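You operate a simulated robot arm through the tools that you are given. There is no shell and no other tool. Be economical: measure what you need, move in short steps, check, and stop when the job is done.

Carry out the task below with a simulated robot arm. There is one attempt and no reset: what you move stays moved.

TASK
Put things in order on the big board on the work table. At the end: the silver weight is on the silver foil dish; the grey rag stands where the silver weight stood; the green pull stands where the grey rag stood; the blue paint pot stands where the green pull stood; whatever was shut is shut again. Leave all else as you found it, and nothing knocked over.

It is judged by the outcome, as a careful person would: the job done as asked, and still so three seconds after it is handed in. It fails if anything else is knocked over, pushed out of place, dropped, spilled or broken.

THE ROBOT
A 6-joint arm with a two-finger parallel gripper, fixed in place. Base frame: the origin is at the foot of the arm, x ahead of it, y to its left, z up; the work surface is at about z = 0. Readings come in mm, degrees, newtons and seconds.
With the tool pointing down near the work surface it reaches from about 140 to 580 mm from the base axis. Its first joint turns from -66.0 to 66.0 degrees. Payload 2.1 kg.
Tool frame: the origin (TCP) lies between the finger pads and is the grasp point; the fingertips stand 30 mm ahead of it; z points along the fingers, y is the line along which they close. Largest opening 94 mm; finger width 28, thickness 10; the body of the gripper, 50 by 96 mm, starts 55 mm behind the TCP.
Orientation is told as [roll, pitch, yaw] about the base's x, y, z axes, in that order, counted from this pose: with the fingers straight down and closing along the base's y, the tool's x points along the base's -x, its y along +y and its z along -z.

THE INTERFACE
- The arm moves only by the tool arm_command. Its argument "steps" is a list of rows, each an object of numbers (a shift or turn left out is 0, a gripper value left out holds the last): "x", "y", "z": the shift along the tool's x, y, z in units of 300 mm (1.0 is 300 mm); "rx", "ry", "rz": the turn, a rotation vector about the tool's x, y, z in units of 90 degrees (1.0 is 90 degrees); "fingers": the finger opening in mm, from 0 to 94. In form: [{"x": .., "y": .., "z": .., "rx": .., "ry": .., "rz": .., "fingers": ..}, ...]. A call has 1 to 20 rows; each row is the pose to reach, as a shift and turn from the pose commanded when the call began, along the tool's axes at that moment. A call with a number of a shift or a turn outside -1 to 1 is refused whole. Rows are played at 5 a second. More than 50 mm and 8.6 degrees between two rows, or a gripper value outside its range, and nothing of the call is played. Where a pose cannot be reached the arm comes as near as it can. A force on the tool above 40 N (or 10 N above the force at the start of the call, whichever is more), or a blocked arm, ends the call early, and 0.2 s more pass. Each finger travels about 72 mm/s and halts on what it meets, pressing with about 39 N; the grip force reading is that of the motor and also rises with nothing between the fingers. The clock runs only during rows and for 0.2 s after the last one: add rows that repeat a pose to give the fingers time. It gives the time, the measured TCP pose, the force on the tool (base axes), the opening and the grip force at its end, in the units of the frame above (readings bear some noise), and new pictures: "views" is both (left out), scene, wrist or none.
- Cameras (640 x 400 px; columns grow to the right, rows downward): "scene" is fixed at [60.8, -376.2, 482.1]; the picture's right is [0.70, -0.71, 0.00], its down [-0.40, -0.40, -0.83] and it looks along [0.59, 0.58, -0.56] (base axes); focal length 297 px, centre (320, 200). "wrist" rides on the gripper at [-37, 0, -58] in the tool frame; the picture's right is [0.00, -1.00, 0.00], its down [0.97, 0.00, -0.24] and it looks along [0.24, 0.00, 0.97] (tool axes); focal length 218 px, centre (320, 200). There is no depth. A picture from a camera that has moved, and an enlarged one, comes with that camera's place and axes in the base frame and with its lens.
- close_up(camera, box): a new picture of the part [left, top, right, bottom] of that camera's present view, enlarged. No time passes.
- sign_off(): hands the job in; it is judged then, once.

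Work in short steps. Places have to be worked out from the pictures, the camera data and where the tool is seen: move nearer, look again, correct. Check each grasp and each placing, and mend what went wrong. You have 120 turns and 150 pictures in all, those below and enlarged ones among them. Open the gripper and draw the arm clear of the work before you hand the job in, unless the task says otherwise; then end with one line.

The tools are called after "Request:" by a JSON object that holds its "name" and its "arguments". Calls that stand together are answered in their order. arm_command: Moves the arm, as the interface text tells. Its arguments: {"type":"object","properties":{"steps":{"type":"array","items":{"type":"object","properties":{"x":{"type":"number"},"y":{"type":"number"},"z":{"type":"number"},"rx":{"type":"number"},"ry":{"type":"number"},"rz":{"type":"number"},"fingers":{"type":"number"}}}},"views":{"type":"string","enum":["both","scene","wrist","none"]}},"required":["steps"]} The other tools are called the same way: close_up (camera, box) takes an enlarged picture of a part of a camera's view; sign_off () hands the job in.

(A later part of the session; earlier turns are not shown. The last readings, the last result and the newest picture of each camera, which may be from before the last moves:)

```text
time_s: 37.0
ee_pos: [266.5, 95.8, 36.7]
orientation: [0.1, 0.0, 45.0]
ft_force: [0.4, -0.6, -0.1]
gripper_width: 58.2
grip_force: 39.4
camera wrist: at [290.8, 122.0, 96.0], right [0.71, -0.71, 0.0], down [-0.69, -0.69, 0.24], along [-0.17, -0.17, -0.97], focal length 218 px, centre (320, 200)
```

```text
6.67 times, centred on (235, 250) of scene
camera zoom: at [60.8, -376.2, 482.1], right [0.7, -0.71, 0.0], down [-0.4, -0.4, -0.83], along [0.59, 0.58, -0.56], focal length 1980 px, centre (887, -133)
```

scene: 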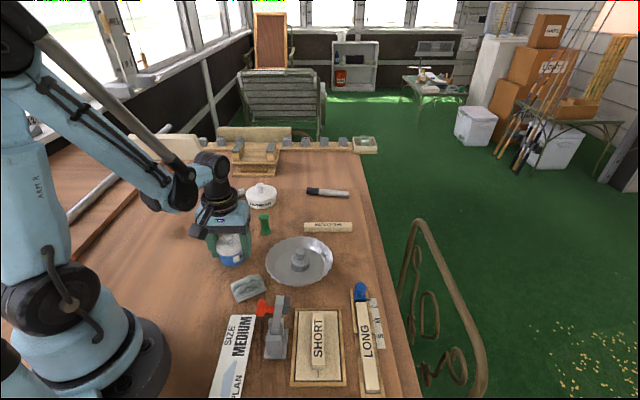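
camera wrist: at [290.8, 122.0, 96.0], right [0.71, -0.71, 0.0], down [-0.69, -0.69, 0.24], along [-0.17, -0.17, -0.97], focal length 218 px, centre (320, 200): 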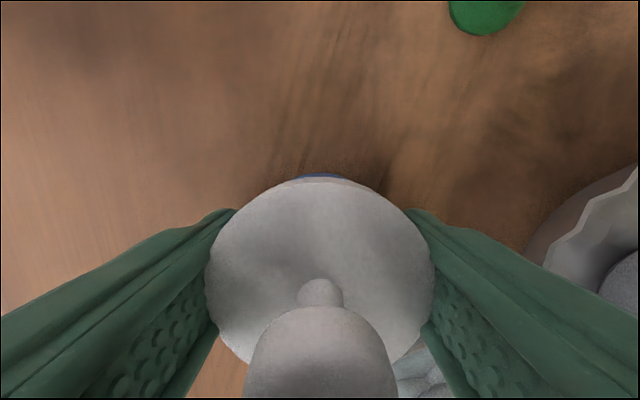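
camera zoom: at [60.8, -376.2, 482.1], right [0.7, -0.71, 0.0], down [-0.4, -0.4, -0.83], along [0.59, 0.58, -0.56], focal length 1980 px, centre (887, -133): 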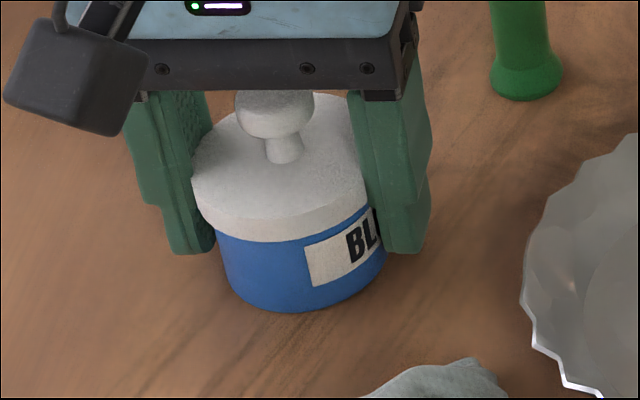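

Gripped at 58 mm. Test lift of 6 mm to see whether the body comes along.

Request:
{"name": "arm_command", "arguments": {"steps": [{"z": -0.007}, {"z": -0.013}, {"z": -0.02}, {"z": -0.02}], "views": "none"}}

Request:
{"name": "close_up", "arguments": {"camera": "scene", "box": [190, 220, 280, 280]}}

```text
time_s: 38.0
ee_pos: [266.1, 96.0, 43.7]
orientation: [-0.1, 0.0, 45.1]
ft_force: [-0.9, -1.3, -0.1]
gripper_width: 58.1
grip_force: 39.6
```

```text
6.67 times, centred on (235, 250) of scene
camera zoom: at [60.8, -376.2, 482.1], right [0.7, -0.71, 0.0], down [-0.4, -0.4, -0.83], along [0.59, 0.58, -0.56], focal length 1980 px, centre (887, -133)
```

zoom: 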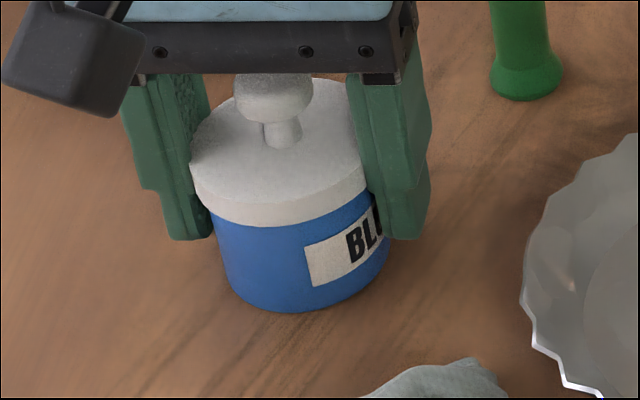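

The body stayed down: the lid is loose and comes up alone. So I re-seat it, then will take the lid off with a higher grip (tips at the lid rim), move the pot body, and put the lid back.

Request:
{"name": "arm_command", "arguments": {"steps": [{"z": 0.01}, {"z": 0.02}, {"z": 0.02, "fingers": 66}, {"z": 0.02, "fingers": 72}, {"z": 0.02, "fingers": 72}], "views": "wrist"}}

Request:
{"name": "close_up", "arguments": {"camera": "scene", "box": [190, 220, 280, 280]}}

```text
time_s: 39.2
ee_pos: [266.5, 95.6, 37.6]
orientation: [0.0, 0.0, 45.0]
ft_force: [-0.2, 0.4, -0.3]
gripper_width: 72.0
grip_force: 0.1
camera wrist: at [292.0, 121.5, 96.1], right [0.71, -0.71, 0.0], down [-0.69, -0.69, 0.24], along [-0.17, -0.17, -0.97], focal length 218 px, centre (320, 200)
```

wrist: 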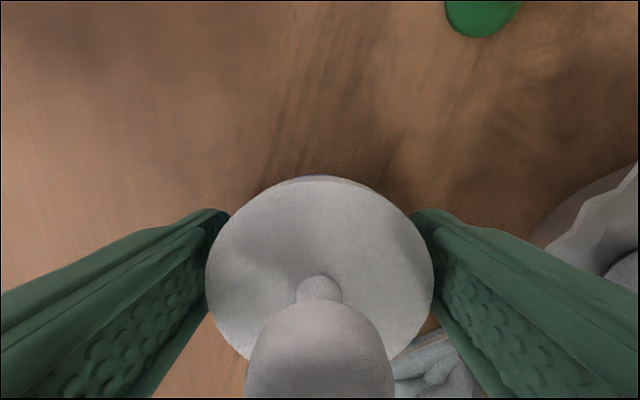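

```text
6.67 times, centred on (235, 250) of scene
camera zoom: at [60.8, -376.2, 482.1], right [0.7, -0.71, 0.0], down [-0.4, -0.4, -0.83], along [0.59, 0.58, -0.56], focal length 1980 px, centre (887, -133)
```

zoom: 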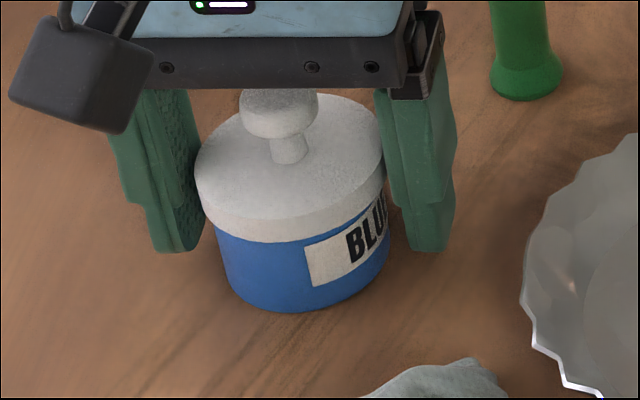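

Lid is seated again. I raise 22 mm so the fingertips are at the lid band, and close there.

Request:
{"name": "arm_command", "arguments": {"steps": [{"z": -0.04}, {"z": -0.073}, {"z": -0.073, "fingers": 50}, {"z": -0.073, "fingers": 50}, {"z": -0.073, "fingers": 50}], "views": "none"}}

Request:
{"name": "close_up", "arguments": {"camera": "scene", "box": [190, 220, 280, 280]}}

```text
time_s: 40.4
ee_pos: [268.1, 95.6, 59.7]
orientation: [0.0, 0.0, 45.0]
ft_force: [1.4, 0.1, 0.3]
gripper_width: 55.9
grip_force: 38.8
```

```text
6.67 times, centred on (235, 250) of scene
camera zoom: at [60.8, -376.2, 482.1], right [0.7, -0.71, 0.0], down [-0.4, -0.4, -0.83], along [0.59, 0.58, -0.56], focal length 1980 px, centre (887, -133)
```

zoom: 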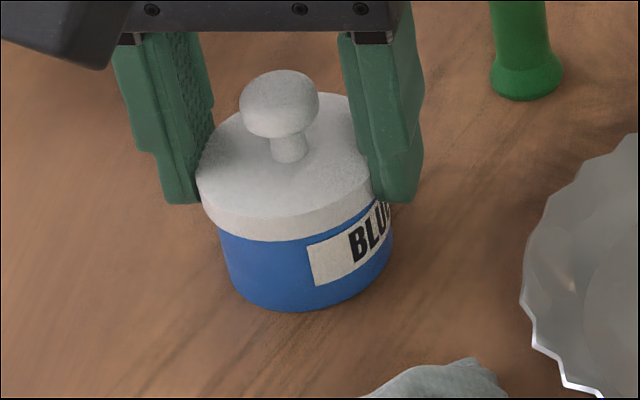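

Tips are at the lid band. Lift 20 mm slowly and check.

Request:
{"name": "arm_command", "arguments": {"steps": [{"z": -0.017}, {"z": -0.033}, {"z": -0.05}, {"z": -0.067}, {"z": -0.067}], "views": "wrist"}}

Request:
{"name": "close_up", "arguments": {"camera": "scene", "box": [190, 220, 280, 280]}}

```text
time_s: 41.6
ee_pos: [265.6, 96.0, 80.5]
orientation: [0.0, 0.0, 45.1]
ft_force: [-0.2, -0.3, -0.8]
gripper_width: 55.8
grip_force: 39.2
camera wrist: at [291.5, 121.7, 138.2], right [0.71, -0.71, 0.0], down [-0.69, -0.69, 0.24], along [-0.17, -0.17, -0.97], focal length 218 px, centre (320, 200)
```

wrist: 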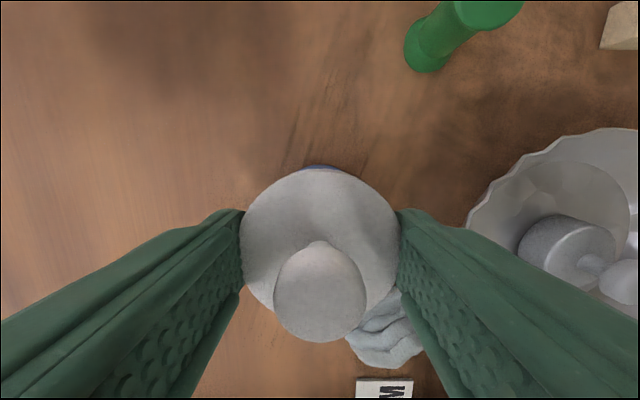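

```text
6.67 times, centred on (235, 250) of scene
camera zoom: at [60.8, -376.2, 482.1], right [0.7, -0.71, 0.0], down [-0.4, -0.4, -0.83], along [0.59, 0.58, -0.56], focal length 1980 px, centre (887, -133)
```

zoom: 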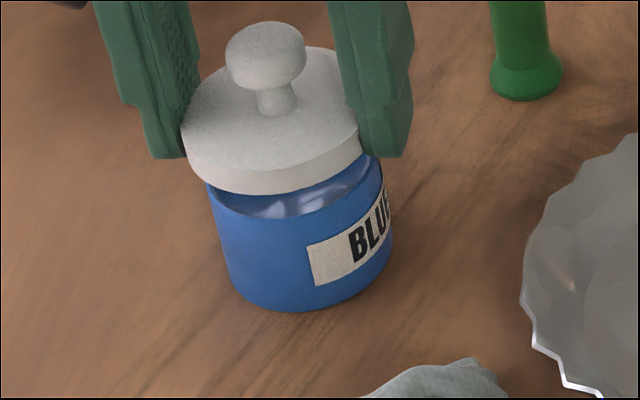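

The lid is off cleanly; the pot is open with paint inside. I raise the lid and carry it to the free spot at ≈(310,190).

Request:
{"name": "arm_command", "arguments": {"steps": [{"z": -0.05}, {"z": -0.1}, {"x": -0.081, "y": 0.031, "z": -0.1}, {"x": -0.162, "y": 0.062, "z": -0.1}, {"x": -0.243, "y": 0.092, "z": -0.1}, {"x": -0.325, "y": 0.123, "z": -0.1}, {"x": -0.325, "y": 0.123, "z": -0.1}]}}

```text
time_s: 43.2
ee_pos: [310.4, 192.8, 109.2]
orientation: [0.0, 0.0, 45.0]
ft_force: [0.0, 0.1, -0.2]
gripper_width: 55.9
grip_force: 39.3
camera wrist: at [335.3, 218.5, 167.8], right [0.71, -0.71, 0.0], down [-0.69, -0.69, 0.24], along [-0.17, -0.17, -0.97], focal length 218 px, centre (320, 200)
```

scene: 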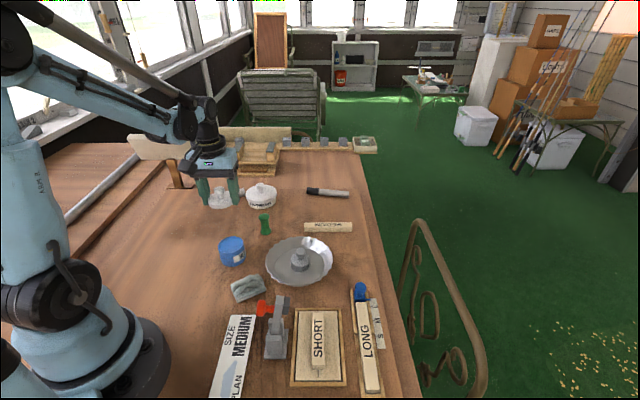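
wrist: 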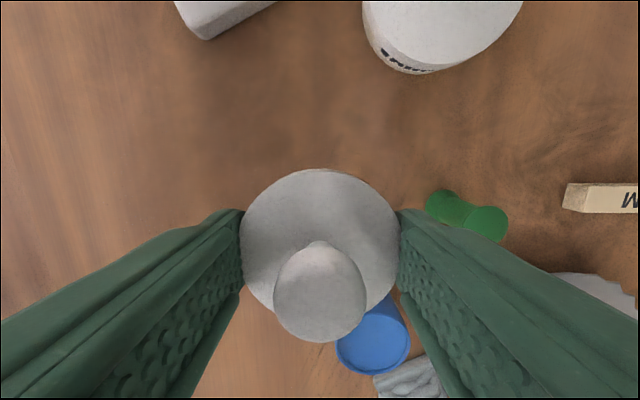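

Free spot below. I lower to z≈37, then creep to contact.

Request:
{"name": "arm_command", "arguments": {"steps": [{"z": 0.1}, {"z": 0.19}, {"z": 0.242}, {"z": 0.242}], "views": "none"}}

Request:
{"name": "close_up", "arguments": {"camera": "scene", "box": [180, 160, 270, 220]}}

```text
time_s: 44.2
ee_pos: [308.7, 189.0, 35.1]
orientation: [0.0, 0.0, 45.0]
ft_force: [-0.6, 0.0, -0.3]
gripper_width: 56.1
grip_force: 38.6
```

```text
6.67 times, centred on (225, 190) of scene
camera zoom: at [60.8, -376.2, 482.1], right [0.7, -0.71, 0.0], down [-0.4, -0.4, -0.83], along [0.59, 0.58, -0.56], focal length 1980 px, centre (953, 267)
```

zoom: 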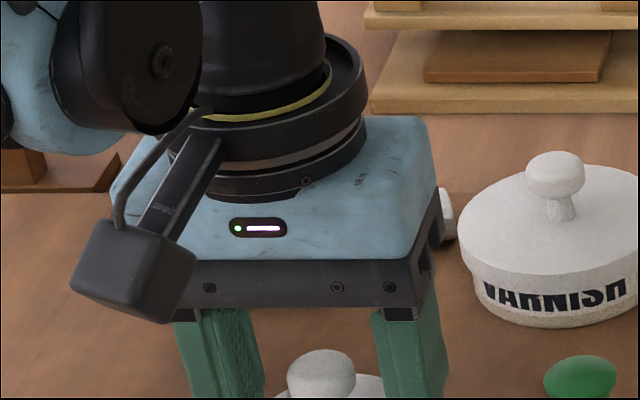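

No contact yet. I creep in small steps.

Request:
{"name": "arm_command", "arguments": {"steps": [{"z": 0.003}, {"z": 0.006}, {"z": 0.006}], "views": "none"}}

Request:
{"name": "close_up", "arguments": {"camera": "scene", "box": [180, 180, 270, 240]}}

```text
time_s: 45.0
ee_pos: [310.6, 192.0, 33.4]
orientation: [0.0, 0.0, 45.0]
ft_force: [-0.6, -0.3, -0.6]
gripper_width: 56.2
grip_force: 39.6
```

```text
6.67 times, centred on (225, 210) of scene
camera zoom: at [60.8, -376.2, 482.1], right [0.7, -0.71, 0.0], down [-0.4, -0.4, -0.83], along [0.59, 0.58, -0.56], focal length 1980 px, centre (953, 133)
```

zoom: 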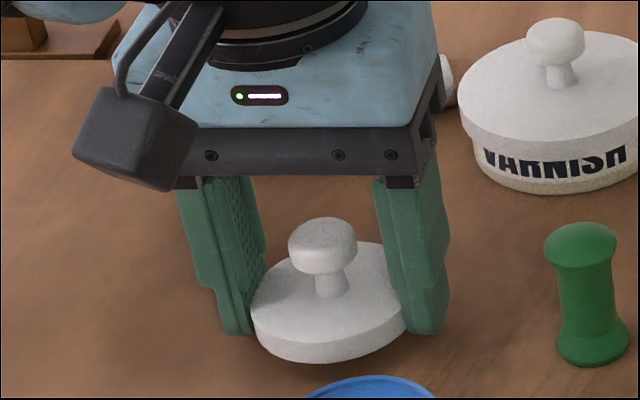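

Nearly down. Two more 1 mm steps with force readings.

Request:
{"name": "arm_command", "arguments": {"steps": [{"z": 0.0035}, {"z": 0.0035}], "views": "none"}}

Request:
{"name": "arm_command", "arguments": {"steps": [{"z": 0.003}, {"z": 0.003}], "views": "none"}}

```text
time_s: 45.6
ee_pos: [310.4, 191.4, 33.4]
orientation: [0.0, 0.0, 44.9]
ft_force: [0.8, -0.4, 0.4]
gripper_width: 56.1
grip_force: 38.8
```

```text
time_s: 46.2
ee_pos: [309.9, 190.7, 33.7]
orientation: [0.1, 0.0, 45.0]
ft_force: [-0.2, -0.4, 0.1]
gripper_width: 56.0
grip_force: 38.6
```

Request:
{"name": "arm_command", "arguments": {"steps": [{"z": 0.003}, {"z": 0.003}], "views": "none"}}

Request:
{"name": "arm_command", "arguments": {"steps": [{"z": 0.003}, {"z": 0.003}], "views": "none"}}

Request:
{"name": "close_up", "arguments": {"camera": "scene", "box": [180, 180, 270, 240]}}

```text
time_s: 46.8
ee_pos: [309.1, 191.7, 33.0]
orientation: [0.1, 0.1, 45.0]
ft_force: [-0.5, -0.6, -0.1]
gripper_width: 56.1
grip_force: 38.4
```

```text
time_s: 47.4
ee_pos: [310.2, 191.6, 31.7]
orientation: [-0.1, -0.1, 44.9]
ft_force: [-0.2, -0.2, -0.7]
gripper_width: 55.9
grip_force: 38.8
```

```text
6.67 times, centred on (225, 210) of scene
camera zoom: at [60.8, -376.2, 482.1], right [0.7, -0.71, 0.0], down [-0.4, -0.4, -0.83], along [0.59, 0.58, -0.56], focal length 1980 px, centre (953, 133)
```

zoom: 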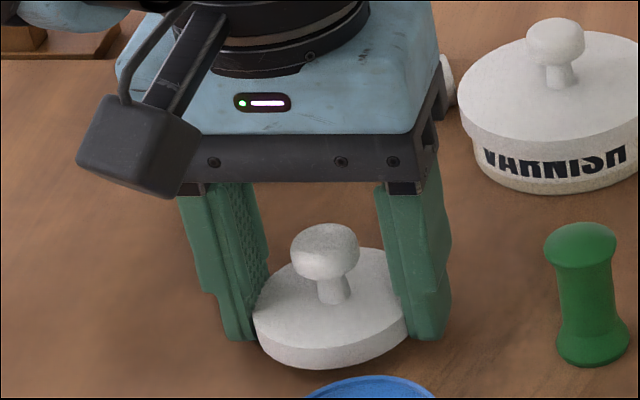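

Still no contact force; one more step down.

Request:
{"name": "arm_command", "arguments": {"steps": [{"z": 0.0025}, {"z": 0.0025}], "views": "none"}}

Request:
{"name": "arm_command", "arguments": {"steps": [{"z": 0.0025}, {"z": 0.0025}], "views": "none"}}

```text
time_s: 48.0
ee_pos: [309.2, 191.9, 31.6]
orientation: [0.0, -0.1, 44.9]
ft_force: [-0.4, -0.3, 0.6]
gripper_width: 55.8
grip_force: 38.9
```

```text
time_s: 48.6
ee_pos: [309.7, 191.5, 30.4]
orientation: [0.0, -0.1, 45.0]
ft_force: [0.2, -0.7, 0.7]
gripper_width: 56.2
grip_force: 39.3
```

Fingertips are practically at the surface, so the lid is within about a millimetre. I release it here.

Request:
{"name": "arm_command", "arguments": {"steps": [{"fingers": 62}, {"fingers": 74}, {"fingers": 74}, {"z": -0.1, "fingers": 80}, {"z": -0.23, "fingers": 94}, {"z": -0.35}, {"z": -0.35}]}}

Request:
{"name": "close_up", "arguments": {"camera": "scene", "box": [180, 180, 270, 240]}}

```text
time_s: 50.2
ee_pos: [310.2, 190.1, 135.4]
orientation: [0.0, 0.0, 44.9]
ft_force: [-0.3, -0.5, 0.3]
gripper_width: 93.9
grip_force: 0.1
camera wrist: at [335.3, 216.4, 194.2], right [0.71, -0.71, 0.0], down [-0.69, -0.69, 0.24], along [-0.17, -0.17, -0.97], focal length 218 px, centre (320, 200)
```

scene: 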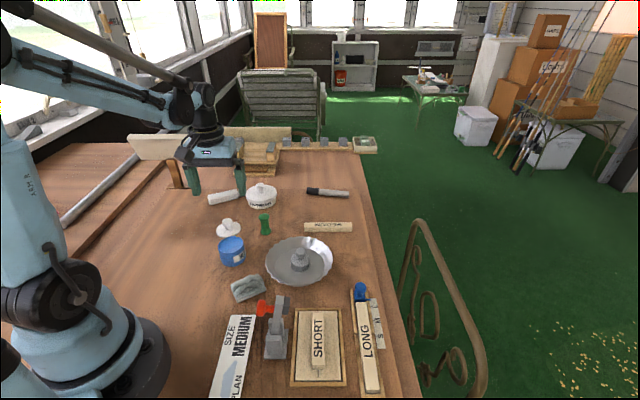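
wrist: 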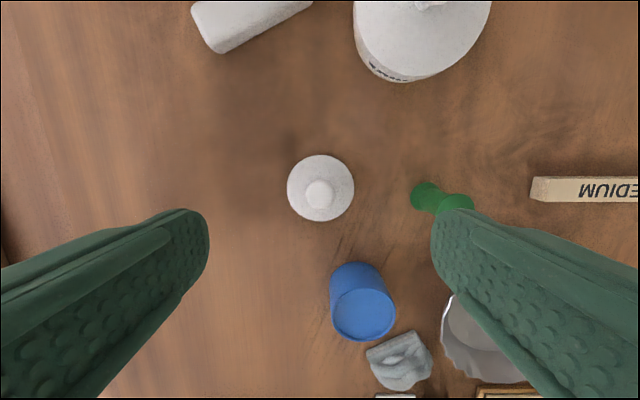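

```text
6.67 times, centred on (225, 210) of scene
camera zoom: at [60.8, -376.2, 482.1], right [0.7, -0.71, 0.0], down [-0.4, -0.4, -0.83], along [0.59, 0.58, -0.56], focal length 1980 px, centre (953, 133)
```

zoom: 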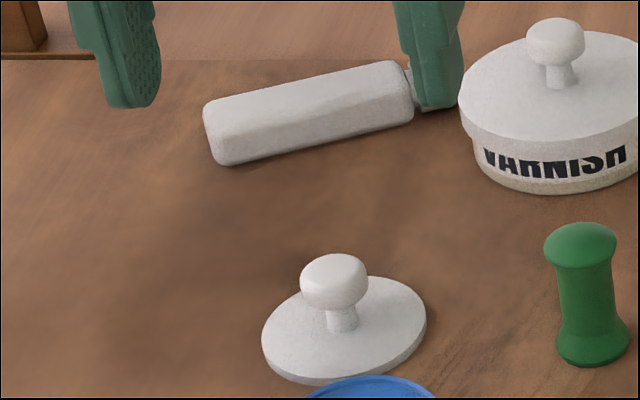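

The lid lies flat and safe. Back over the open pot for a precise look.

Request:
{"name": "arm_command", "arguments": {"steps": [{"x": 0.081, "y": -0.031}, {"x": 0.162, "y": -0.062}, {"x": 0.243, "y": -0.092}, {"x": 0.325, "y": -0.123}, {"x": 0.325, "y": -0.123}], "views": "wrist"}}

Request:
{"name": "close_up", "arguments": {"camera": "wrist", "box": [240, 130, 400, 230]}}

Request:
{"name": "close_up", "arguments": {"camera": "scene", "box": [190, 220, 280, 280]}}

```text
time_s: 51.4
ee_pos: [269.0, 96.6, 133.3]
orientation: [0.0, 0.1, 45.0]
ft_force: [0.4, 1.2, 0.3]
gripper_width: 93.9
grip_force: 0.0
camera wrist: at [293.3, 122.4, 192.2], right [0.71, -0.71, 0.0], down [-0.69, -0.69, 0.24], along [-0.17, -0.17, -0.97], focal length 218 px, centre (320, 200)
```

wrist: 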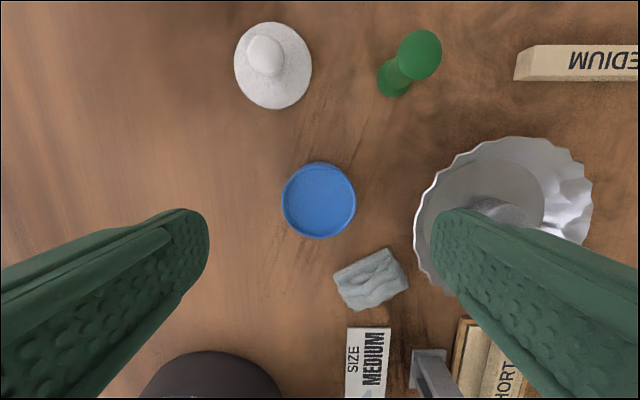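

```text
4.00 times, centred on (320, 180) of wrist
camera zoom: at [293.3, 122.4, 192.2], right [0.71, -0.71, 0.0], down [-0.69, -0.69, 0.24], along [-0.17, -0.17, -0.97], focal length 873 px, centre (320, 280)
```

zoom: 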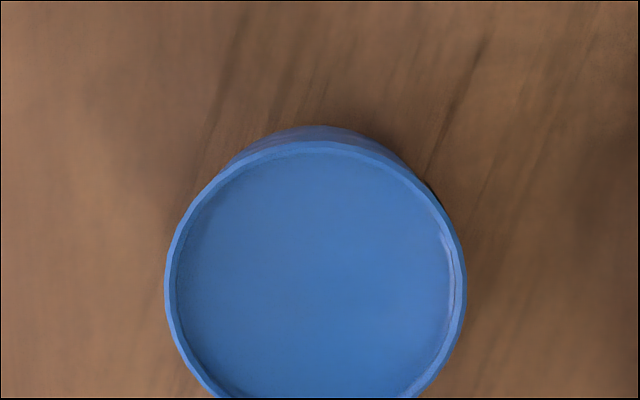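

```text
6.67 times, centred on (235, 250) of scene
camera zoom: at [60.8, -376.2, 482.1], right [0.7, -0.71, 0.0], down [-0.4, -0.4, -0.83], along [0.59, 0.58, -0.56], focal length 1980 px, centre (887, -133)
```

zoom: 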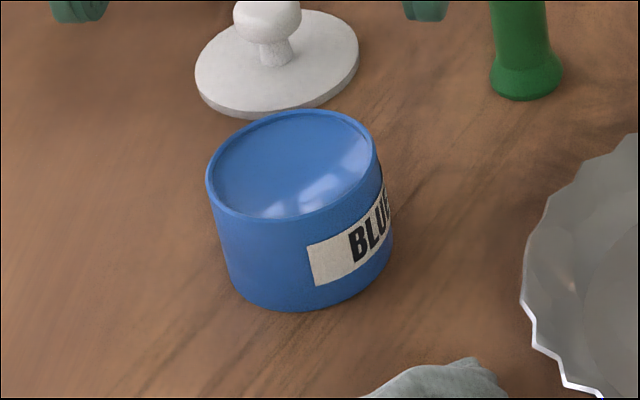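

Pot rim ≈55 mm, centred within ~3 mm. I lower around it to z≈36 and close gradually.

Request:
{"name": "arm_command", "arguments": {"steps": [{"x": 0.008, "y": 0.002, "fingers": 80}, {"x": 0.008, "y": 0.002, "z": 0.1}, {"x": 0.008, "y": 0.002, "z": 0.2}, {"x": 0.008, "y": 0.002, "z": 0.28}, {"x": 0.008, "y": 0.002, "z": 0.328, "fingers": 70}, {"x": 0.008, "y": 0.002, "z": 0.328, "fingers": 64}, {"x": 0.008, "y": 0.002, "z": 0.328, "fingers": 60}, {"x": 0.008, "y": 0.002, "z": 0.328, "fingers": 57}, {"x": 0.008, "y": 0.002, "z": 0.328, "fingers": 54}, {"x": 0.008, "y": 0.002, "z": 0.328, "fingers": 50}, {"x": 0.008, "y": 0.002, "z": 0.328, "fingers": 48}], "views": "wrist"}}

Request:
{"name": "close_up", "arguments": {"camera": "scene", "box": [190, 220, 280, 280]}}

```text
time_s: 53.8
ee_pos: [266.3, 94.3, 36.4]
orientation: [-0.1, 0.0, 45.1]
ft_force: [0.3, -0.5, -0.3]
gripper_width: 53.3
grip_force: 39.0
camera wrist: at [290.9, 120.1, 94.9], right [0.71, -0.71, 0.0], down [-0.69, -0.69, 0.24], along [-0.17, -0.17, -0.97], focal length 218 px, centre (320, 200)
```

wrist: 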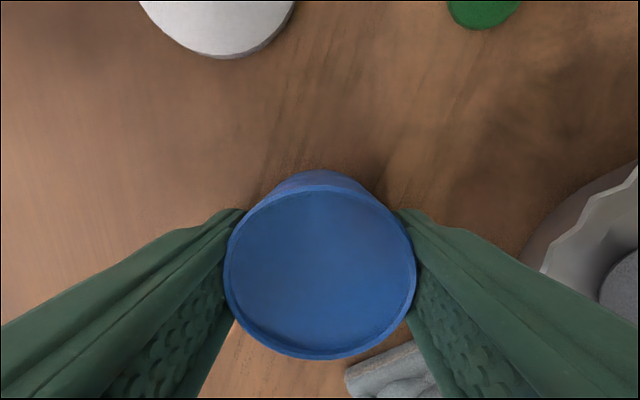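

```text
6.67 times, centred on (235, 250) of scene
camera zoom: at [60.8, -376.2, 482.1], right [0.7, -0.71, 0.0], down [-0.4, -0.4, -0.83], along [0.59, 0.58, -0.56], focal length 1980 px, centre (887, -133)
```

zoom: 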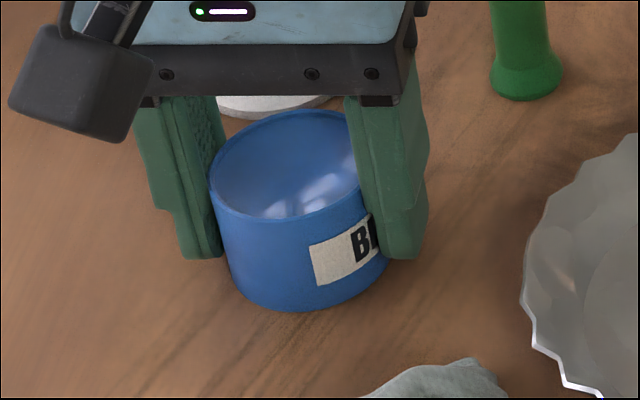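

Pot body gripped squarely (53 mm). I lift it slowly, level, 85 mm.

Request:
{"name": "arm_command", "arguments": {"steps": [{"z": -0.01}, {"z": -0.03}, {"z": -0.07}, {"z": -0.12}, {"z": -0.17}, {"z": -0.22}, {"z": -0.26}, {"z": -0.283}, {"z": -0.283}], "views": "scene"}}

```text
time_s: 55.8
ee_pos: [266.0, 94.4, 121.4]
orientation: [0.0, 0.0, 45.1]
ft_force: [0.2, 1.4, -1.3]
gripper_width: 53.4
grip_force: 38.9
```

scene: 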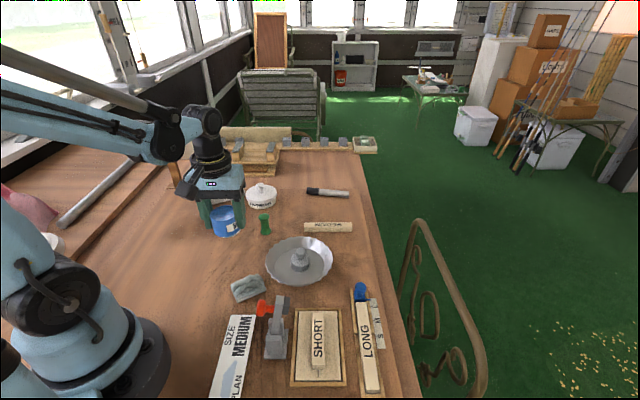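

The pot body came up. I carry it smoothly to over the pull's old place (507,82).

Request:
{"name": "arm_command", "arguments": {"steps": [{"x": -0.015, "y": -0.017}, {"x": -0.045, "y": -0.05}, {"x": -0.09, "y": -0.1}, {"x": -0.144, "y": -0.16}, {"x": -0.198, "y": -0.22}, {"x": -0.252, "y": -0.28}, {"x": -0.306, "y": -0.341}, {"x": -0.36, "y": -0.401}, {"x": -0.414, "y": -0.461}, {"x": -0.468, "y": -0.521}, {"x": -0.51, "y": -0.567}, {"x": -0.53, "y": -0.59}, {"x": -0.54, "y": -0.601}, {"x": -0.54, "y": -0.601}]}}

```text
time_s: 58.8
ee_pos: [507.6, 81.9, 122.4]
orientation: [0.0, 0.1, 45.0]
ft_force: [-0.4, -0.1, -2.3]
gripper_width: 53.5
grip_force: 39.1
camera wrist: at [532.2, 107.6, 180.8], right [0.71, -0.71, 0.0], down [-0.69, -0.69, 0.24], along [-0.17, -0.17, -0.97], focal length 218 px, centre (320, 200)
```

scene: 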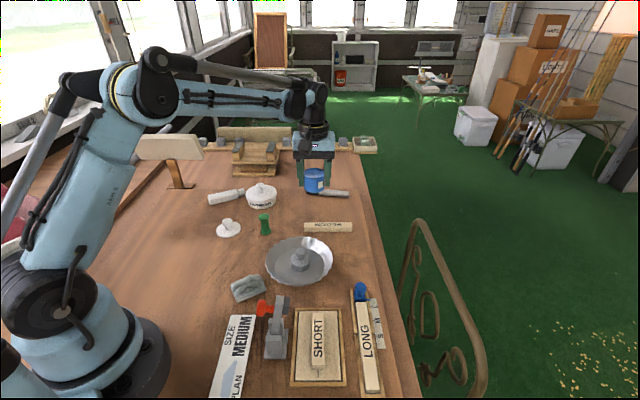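
wrist: 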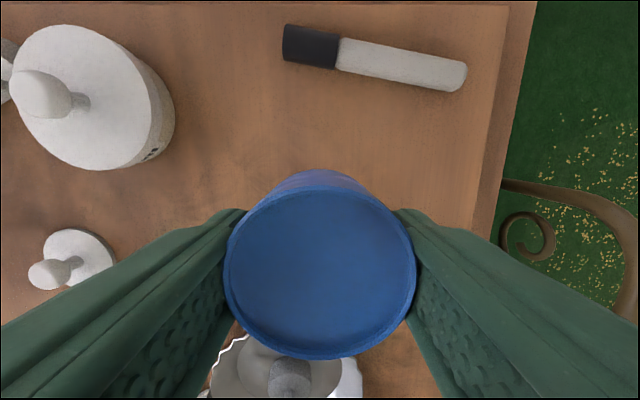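

Level and in position. I lower to z≈60 and check the clearance to the block.

Request:
{"name": "arm_command", "arguments": {"steps": [{"z": 0.04}, {"z": 0.09}, {"z": 0.14}, {"z": 0.18}, {"z": 0.2}, {"z": 0.2}], "views": "none"}}

Request:
{"name": "close_up", "arguments": {"camera": "scene", "box": [270, 170, 375, 240]}}

```text
time_s: 60.2
ee_pos: [506.3, 82.4, 61.8]
orientation: [0.0, -0.1, 45.0]
ft_force: [0.2, 0.1, -2.0]
gripper_width: 53.4
grip_force: 39.1
```

```text
5.71 times, centred on (322, 205) of scene
camera zoom: at [60.8, -376.2, 482.1], right [0.7, -0.71, 0.0], down [-0.4, -0.4, -0.83], along [0.59, 0.58, -0.56], focal length 1698 px, centre (306, 171)
```

zoom: 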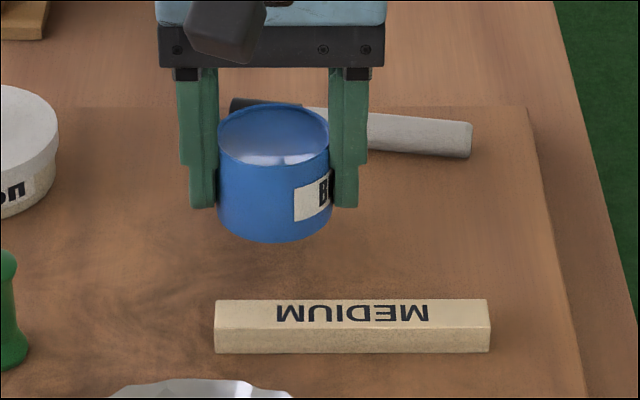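

Clear of the block. I lower 24 mm slowly, then creep.

Request:
{"name": "arm_command", "arguments": {"steps": [{"z": 0.03}, {"z": 0.06}, {"z": 0.08}, {"z": 0.08}], "views": "none"}}

Request:
{"name": "arm_command", "arguments": {"steps": [{"z": 0.003}, {"z": 0.003}], "views": "none"}}

```text
time_s: 61.2
ee_pos: [507.8, 82.0, 37.4]
orientation: [0.0, 0.0, 44.9]
ft_force: [0.6, 0.5, -2.2]
gripper_width: 53.3
grip_force: 39.0
```

```text
time_s: 61.8
ee_pos: [508.4, 80.7, 36.0]
orientation: [0.0, 0.0, 45.0]
ft_force: [-0.1, -0.1, -2.2]
gripper_width: 53.3
grip_force: 38.6
```

Request:
{"name": "arm_command", "arguments": {"steps": [{"z": 0.002}, {"z": 0.002}], "views": "none"}}

Request:
{"name": "arm_command", "arguments": {"steps": [{"z": 0.002}, {"z": 0.002}], "views": "none"}}

```text
time_s: 62.4
ee_pos: [507.7, 81.4, 35.3]
orientation: [0.0, -0.1, 45.0]
ft_force: [-0.1, 0.3, -1.4]
gripper_width: 53.6
grip_force: 38.7
```

```text
time_s: 63.0
ee_pos: [507.8, 81.2, 36.4]
orientation: [0.1, 0.0, 45.0]
ft_force: [1.8, 2.0, 14.9]
gripper_width: 53.7
grip_force: 39.1
```

The pot now rests on the board (15 N). I release gently and rise clear.

Request:
{"name": "arm_command", "arguments": {"steps": [{"z": -0.001, "fingers": 56}, {"z": -0.001, "fingers": 62}, {"z": -0.001, "fingers": 72}, {"z": -0.001, "fingers": 72}, {"z": -0.06}, {"z": -0.16}, {"z": -0.28}, {"z": -0.35, "fingers": 80}, {"z": -0.35}]}}

Request:
{"name": "close_up", "arguments": {"camera": "scene", "box": [270, 170, 375, 240]}}

Request:
{"name": "close_up", "arguments": {"camera": "wrist", "box": [240, 150, 400, 250]}}

```text
time_s: 65.0
ee_pos: [505.6, 82.1, 140.5]
orientation: [0.0, -0.1, 45.0]
ft_force: [0.5, 0.7, -0.2]
gripper_width: 79.8
grip_force: 0.0
camera wrist: at [531.2, 107.8, 199.8], right [0.71, -0.71, 0.0], down [-0.69, -0.69, 0.24], along [-0.17, -0.17, -0.97], focal length 218 px, centre (320, 200)
```

scene: 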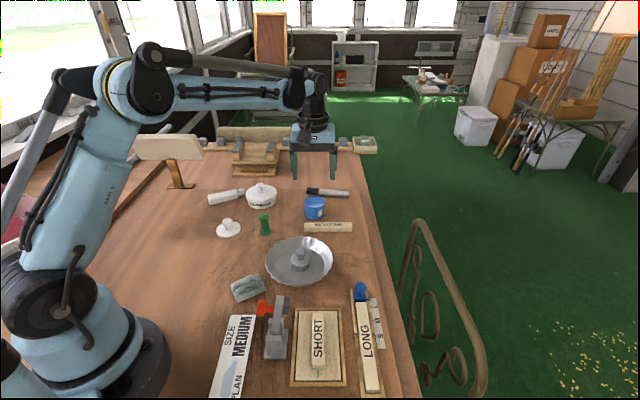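
wrist: 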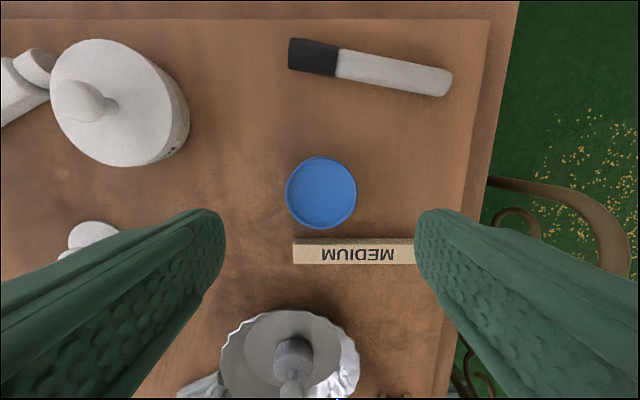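

```text
5.71 times, centred on (322, 205) of scene
camera zoom: at [60.8, -376.2, 482.1], right [0.7, -0.71, 0.0], down [-0.4, -0.4, -0.83], along [0.59, 0.58, -0.56], focal length 1698 px, centre (306, 171)
```

zoom: 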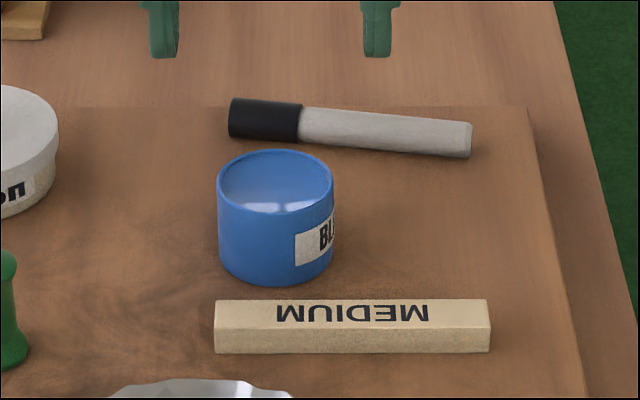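

```text
4.00 times, centred on (320, 200) of wrist
camera zoom: at [531.2, 107.8, 199.8], right [0.71, -0.71, 0.0], down [-0.69, -0.69, 0.24], along [-0.17, -0.17, -0.97], focal length 873 px, centre (320, 200)
```

zoom: 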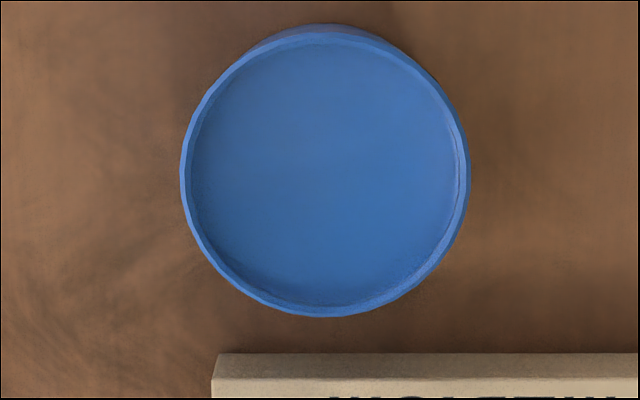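

Pot body stands upright at (508,82), clear of block and marker, paint not spilled. Now over to the lid ≈(312,193).

Request:
{"name": "arm_command", "arguments": {"steps": [{"x": 0.033, "y": 0.12}, {"x": 0.065, "y": 0.24}, {"x": 0.098, "y": 0.36}, {"x": 0.131, "y": 0.481}, {"x": 0.163, "y": 0.601}, {"x": 0.196, "y": 0.721}, {"x": 0.196, "y": 0.721, "z": 0.13}, {"x": 0.196, "y": 0.721, "z": 0.13}], "views": "wrist"}}

Request:
{"name": "close_up", "arguments": {"camera": "wrist", "box": [240, 150, 400, 250]}}

```text
time_s: 66.8
ee_pos: [309.1, 192.9, 100.8]
orientation: [0.0, 0.0, 45.0]
ft_force: [-0.1, 0.7, 0.1]
gripper_width: 79.7
grip_force: 0.0
camera wrist: at [334.6, 218.3, 159.1], right [0.71, -0.71, 0.0], down [-0.69, -0.69, 0.24], along [-0.17, -0.17, -0.97], focal length 218 px, centre (320, 200)
```

wrist: 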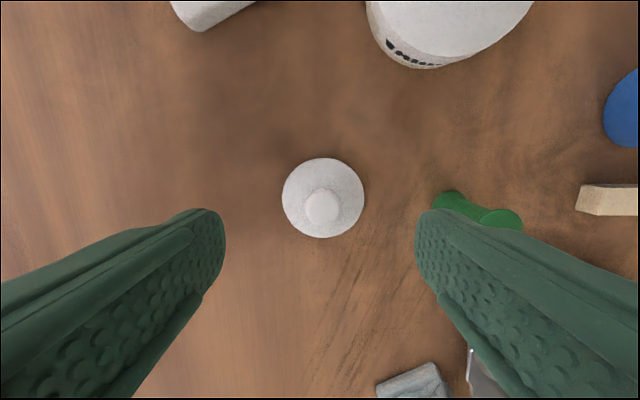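

```text
4.00 times, centred on (320, 200) of wrist
camera zoom: at [334.6, 218.3, 159.1], right [0.71, -0.71, 0.0], down [-0.69, -0.69, 0.24], along [-0.17, -0.17, -0.97], focal length 873 px, centre (320, 200)
```

zoom: 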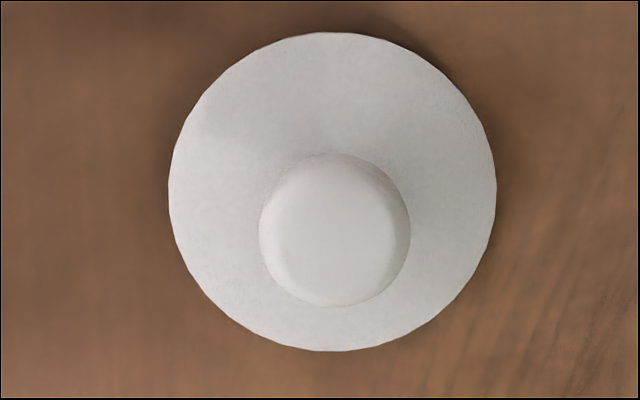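

Lid measured flat, thin (~8 mm), 58 mm wide. I'll pick it by its knob (top-centred). Descend to z≈60 over it with 46 mm opening to check heights.

Request:
{"name": "arm_command", "arguments": {"steps": [{"y": -0.0073, "fingers": 46}, {"y": -0.0073, "z": 0.08}, {"y": -0.0073, "z": 0.137}, {"y": -0.0073, "z": 0.137}], "views": "wrist"}}

Request:
{"name": "close_up", "arguments": {"camera": "scene", "box": [180, 180, 270, 240]}}

```text
time_s: 67.8
ee_pos: [312.3, 191.3, 60.9]
orientation: [0.0, 0.0, 45.0]
ft_force: [-0.6, -0.4, 0.8]
gripper_width: 46.2
grip_force: 0.0
camera wrist: at [337.5, 217.6, 118.8], right [0.71, -0.71, 0.0], down [-0.69, -0.69, 0.24], along [-0.17, -0.17, -0.97], focal length 218 px, centre (320, 200)
```

wrist: 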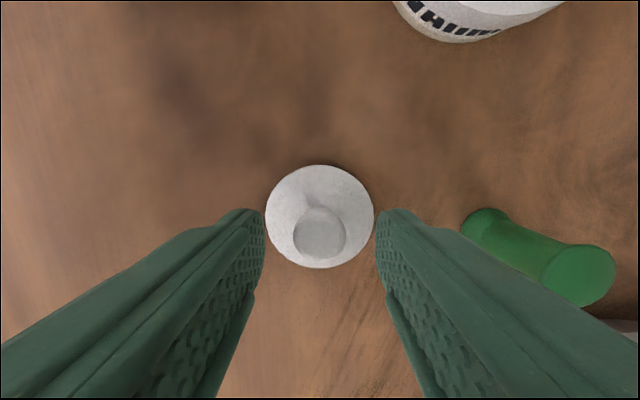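

```text
6.67 times, centred on (225, 210) of scene
camera zoom: at [60.8, -376.2, 482.1], right [0.7, -0.71, 0.0], down [-0.4, -0.4, -0.83], along [0.59, 0.58, -0.56], focal length 1980 px, centre (953, 133)
```

zoom: 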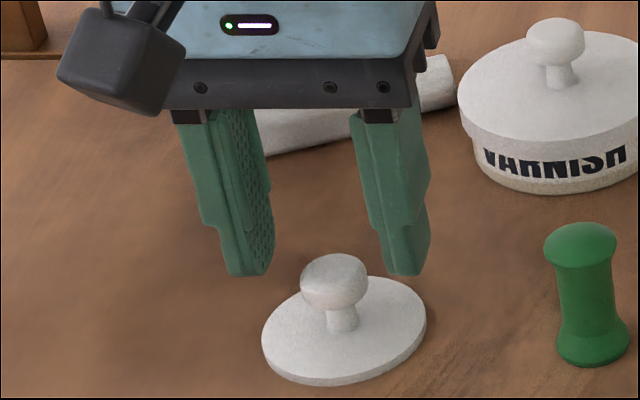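

Knob is centred. I lower to z≈42 (tips ~12, above the lid plate) and close on the knob.

Request:
{"name": "arm_command", "arguments": {"steps": [{"z": 0.03}, {"z": 0.055}, {"z": 0.062}, {"z": 0.062, "fingers": 30}, {"z": 0.062, "fingers": 18}, {"z": 0.062, "fingers": 14}, {"z": 0.062, "fingers": 14}], "views": "wrist"}}

Request:
{"name": "close_up", "arguments": {"camera": "scene", "box": [180, 180, 270, 240]}}

```text
time_s: 69.4
ee_pos: [313.1, 191.2, 41.4]
orientation: [0.0, 0.0, 45.0]
ft_force: [0.0, -0.4, 0.3]
gripper_width: 20.0
grip_force: 39.3
camera wrist: at [338.0, 217.1, 100.4], right [0.71, -0.71, 0.0], down [-0.69, -0.69, 0.24], along [-0.17, -0.17, -0.97], focal length 218 px, centre (320, 200)
```

wrist: 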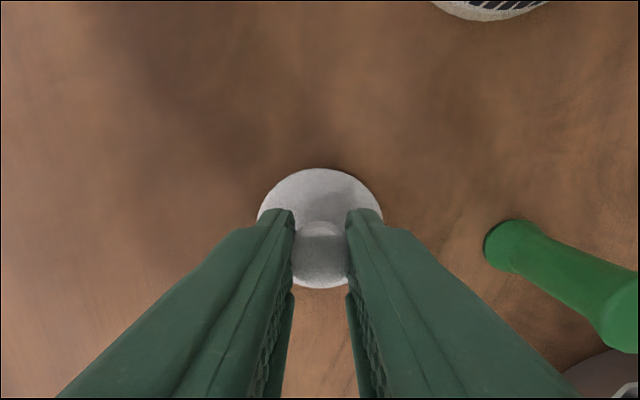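

```text
6.67 times, centred on (225, 210) of scene
camera zoom: at [60.8, -376.2, 482.1], right [0.7, -0.71, 0.0], down [-0.4, -0.4, -0.83], along [0.59, 0.58, -0.56], focal length 1980 px, centre (953, 133)
```

zoom: 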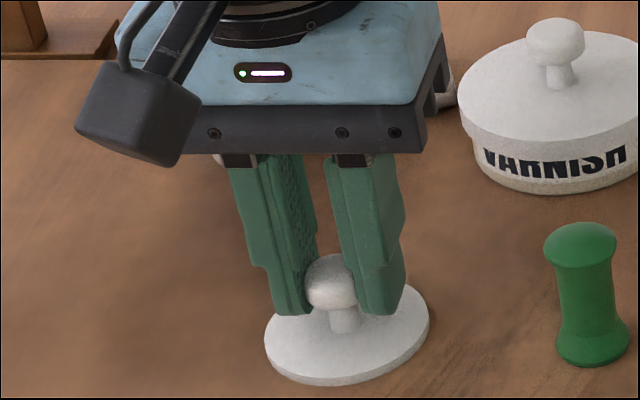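

Knob gripped (20 mm). I lift 25 mm and check that the lid hangs level.

Request:
{"name": "arm_command", "arguments": {"steps": [{"z": -0.02}, {"z": -0.05}, {"z": -0.083}, {"z": -0.083}], "views": "wrist"}}

Request:
{"name": "close_up", "arguments": {"camera": "scene", "box": [180, 170, 270, 230]}}

```text
time_s: 70.4
ee_pos: [314.0, 191.7, 67.3]
orientation: [0.0, 0.0, 44.9]
ft_force: [-0.9, -0.8, -0.3]
gripper_width: 19.7
grip_force: 39.2
camera wrist: at [338.7, 216.8, 125.8], right [0.71, -0.71, 0.0], down [-0.69, -0.69, 0.24], along [-0.17, -0.17, -0.97], focal length 218 px, centre (320, 200)
```

wrist: 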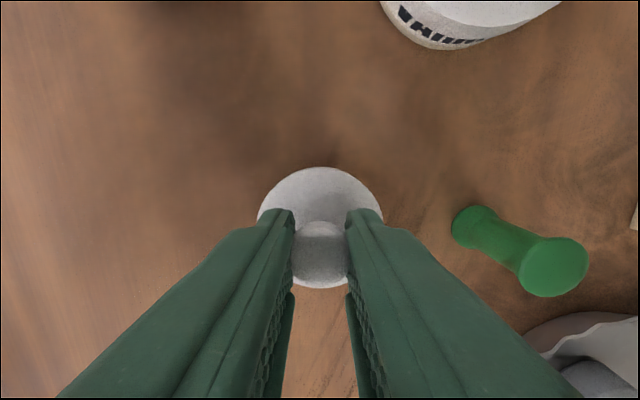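

```text
6.67 times, centred on (225, 200) of scene
camera zoom: at [60.8, -376.2, 482.1], right [0.7, -0.71, 0.0], down [-0.4, -0.4, -0.83], along [0.59, 0.58, -0.56], focal length 1980 px, centre (953, 200)
```

zoom: 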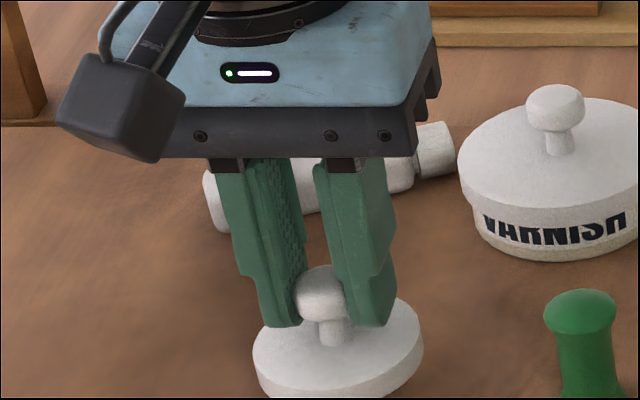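

Lid hangs level and centred under the tool. I raise further and carry it over the pot at (507.5,82.5).

Request:
{"name": "arm_command", "arguments": {"steps": [{"z": -0.07}, {"z": -0.14}, {"z": -0.193}, {"x": -0.033, "y": -0.119, "z": -0.193}, {"x": -0.066, "y": -0.238, "z": -0.193}, {"x": -0.099, "y": -0.357, "z": -0.193}, {"x": -0.132, "y": -0.476, "z": -0.193}, {"x": -0.165, "y": -0.595, "z": -0.193}, {"x": -0.188, "y": -0.68, "z": -0.193}, {"x": -0.198, "y": -0.714, "z": -0.193}, {"x": -0.198, "y": -0.714, "z": -0.193}, {"x": -0.198, "y": -0.714, "z": -0.193}]}}

Request:
{"name": "close_up", "arguments": {"camera": "scene", "box": [265, 160, 370, 230]}}

```text
time_s: 73.0
ee_pos: [508.0, 81.4, 124.4]
orientation: [0.0, 0.0, 44.9]
ft_force: [0.1, -1.0, 0.6]
gripper_width: 20.1
grip_force: 39.2
camera wrist: at [533.5, 107.1, 183.2], right [0.71, -0.71, 0.0], down [-0.69, -0.69, 0.24], along [-0.17, -0.17, -0.97], focal length 218 px, centre (320, 200)
```

scene: 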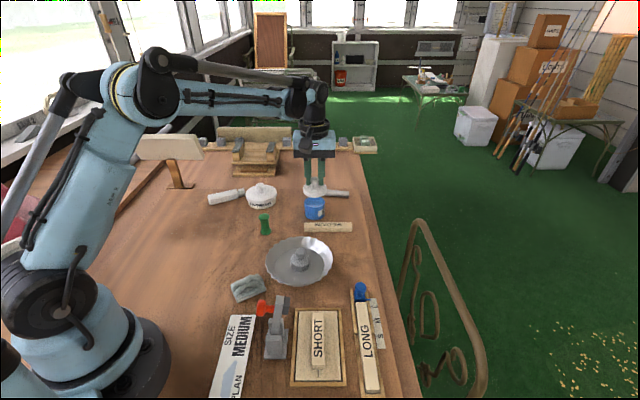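
wrist: 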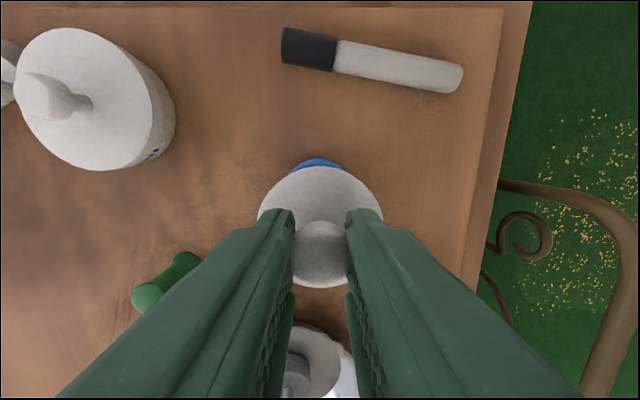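

```text
5.71 times, centred on (318, 195) of scene
camera zoom: at [60.8, -376.2, 482.1], right [0.7, -0.71, 0.0], down [-0.4, -0.4, -0.83], along [0.59, 0.58, -0.56], focal length 1698 px, centre (334, 229)
```

zoom: 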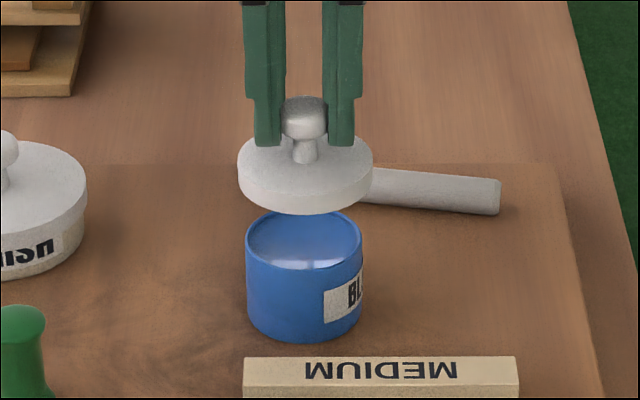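

Lid is aligned left-right with the pot. I lower to z≈94 and check again.

Request:
{"name": "arm_command", "arguments": {"steps": [{"z": 0.04}, {"z": 0.08}, {"z": 0.103}, {"z": 0.103}], "views": "wrist"}}

Request:
{"name": "close_up", "arguments": {"camera": "scene", "box": [265, 160, 370, 230]}}

Request:
{"name": "close_up", "arguments": {"camera": "wrist", "box": [240, 130, 400, 230]}}

```text
time_s: 74.0
ee_pos: [508.2, 82.0, 93.9]
orientation: [-0.1, 0.1, 45.0]
ft_force: [-0.3, 0.0, 0.4]
gripper_width: 20.0
grip_force: 38.7
camera wrist: at [532.6, 106.7, 152.7], right [0.71, -0.71, 0.0], down [-0.69, -0.69, 0.24], along [-0.17, -0.17, -0.97], focal length 218 px, centre (320, 200)
```

wrist: 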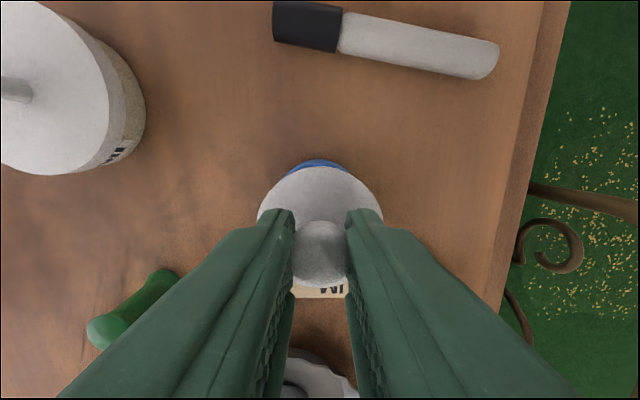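

```text
5.71 times, centred on (318, 195) of scene
camera zoom: at [60.8, -376.2, 482.1], right [0.7, -0.71, 0.0], down [-0.4, -0.4, -0.83], along [0.59, 0.58, -0.56], focal length 1698 px, centre (334, 229)
```

zoom: 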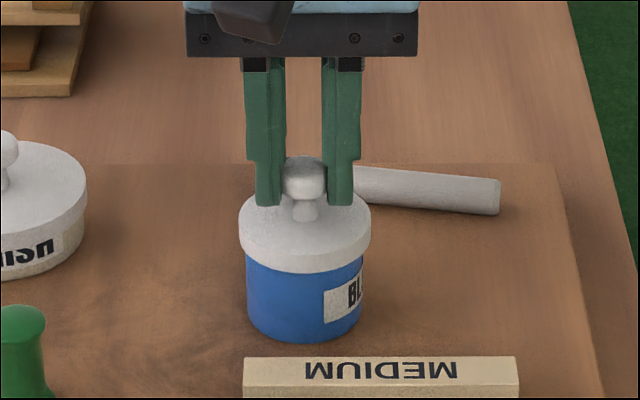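

```text
4.00 times, centred on (320, 180) of wrist
camera zoom: at [532.6, 106.7, 152.7], right [0.71, -0.71, 0.0], down [-0.69, -0.69, 0.24], along [-0.17, -0.17, -0.97], focal length 873 px, centre (320, 280)
```

zoom: 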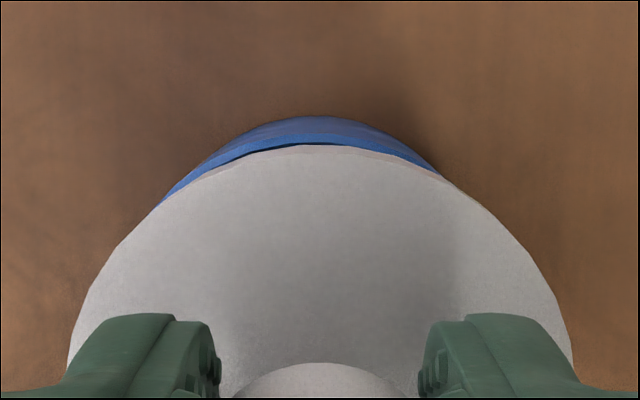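

Alignment shows lid should go ~1.5 mm toward tool −x. I correct and lower 8 mm.

Request:
{"name": "arm_command", "arguments": {"steps": [{"x": -0.005}, {"x": -0.005, "z": 0.013}, {"x": -0.005, "z": 0.027}, {"x": -0.005, "z": 0.027}], "views": "none"}}

Request:
{"name": "close_up", "arguments": {"camera": "scene", "box": [265, 160, 370, 230]}}

Request:
{"name": "close_up", "arguments": {"camera": "wrist", "box": [240, 130, 400, 230]}}

```text
time_s: 75.0
ee_pos: [508.9, 82.5, 85.5]
orientation: [0.0, -0.1, 45.0]
ft_force: [-0.3, 0.4, -0.3]
gripper_width: 19.9
grip_force: 39.3
```

```text
5.71 times, centred on (318, 195) of scene
camera zoom: at [60.8, -376.2, 482.1], right [0.7, -0.71, 0.0], down [-0.4, -0.4, -0.83], along [0.59, 0.58, -0.56], focal length 1698 px, centre (334, 229)
```

zoom: 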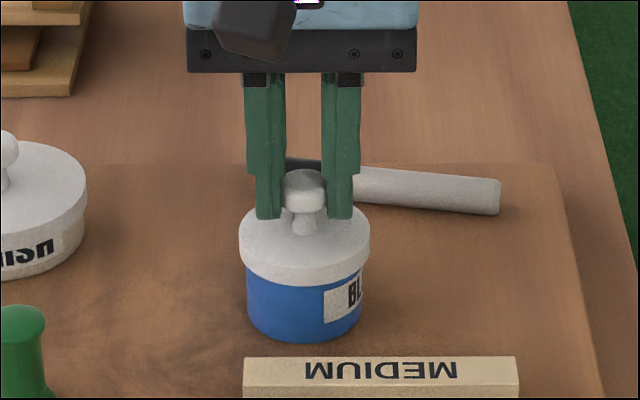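

```text
4.00 times, centred on (320, 180) of wrist
camera zoom: at [533.5, 107.9, 144.5], right [0.71, -0.71, 0.0], down [-0.69, -0.69, 0.24], along [-0.17, -0.17, -0.97], focal length 873 px, centre (320, 280)
```

zoom: 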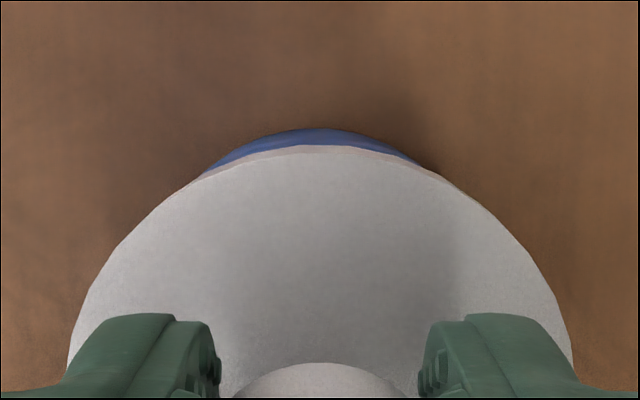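

Lid overlaps the rim all round. I creep down watching the force.

Request:
{"name": "arm_command", "arguments": {"steps": [{"z": 0.005}, {"z": 0.005}], "views": "none"}}

Request:
{"name": "arm_command", "arguments": {"steps": [{"z": 0.004}, {"z": 0.004}], "views": "none"}}

Request:
{"name": "arm_command", "arguments": {"steps": [{"z": 0.003}, {"z": 0.003}], "views": "none"}}

```text
time_s: 75.6
ee_pos: [509.4, 82.7, 83.2]
orientation: [0.1, 0.1, 45.0]
ft_force: [-0.5, 0.3, -0.3]
gripper_width: 20.0
grip_force: 39.0
```

```text
time_s: 76.2
ee_pos: [507.8, 83.8, 84.1]
orientation: [-0.1, -0.2, 45.1]
ft_force: [8.6, 3.9, 25.3]
gripper_width: 19.6
grip_force: 39.0
```

```text
time_s: 76.8
ee_pos: [508.3, 83.8, 83.8]
orientation: [-0.1, 0.0, 45.0]
ft_force: [1.3, 0.2, 7.3]
gripper_width: 19.9
grip_force: 39.6
stopped in row 2: the force on the tool passed its limit (the readings are from after the stop); the commanded pose is now the measured one
```

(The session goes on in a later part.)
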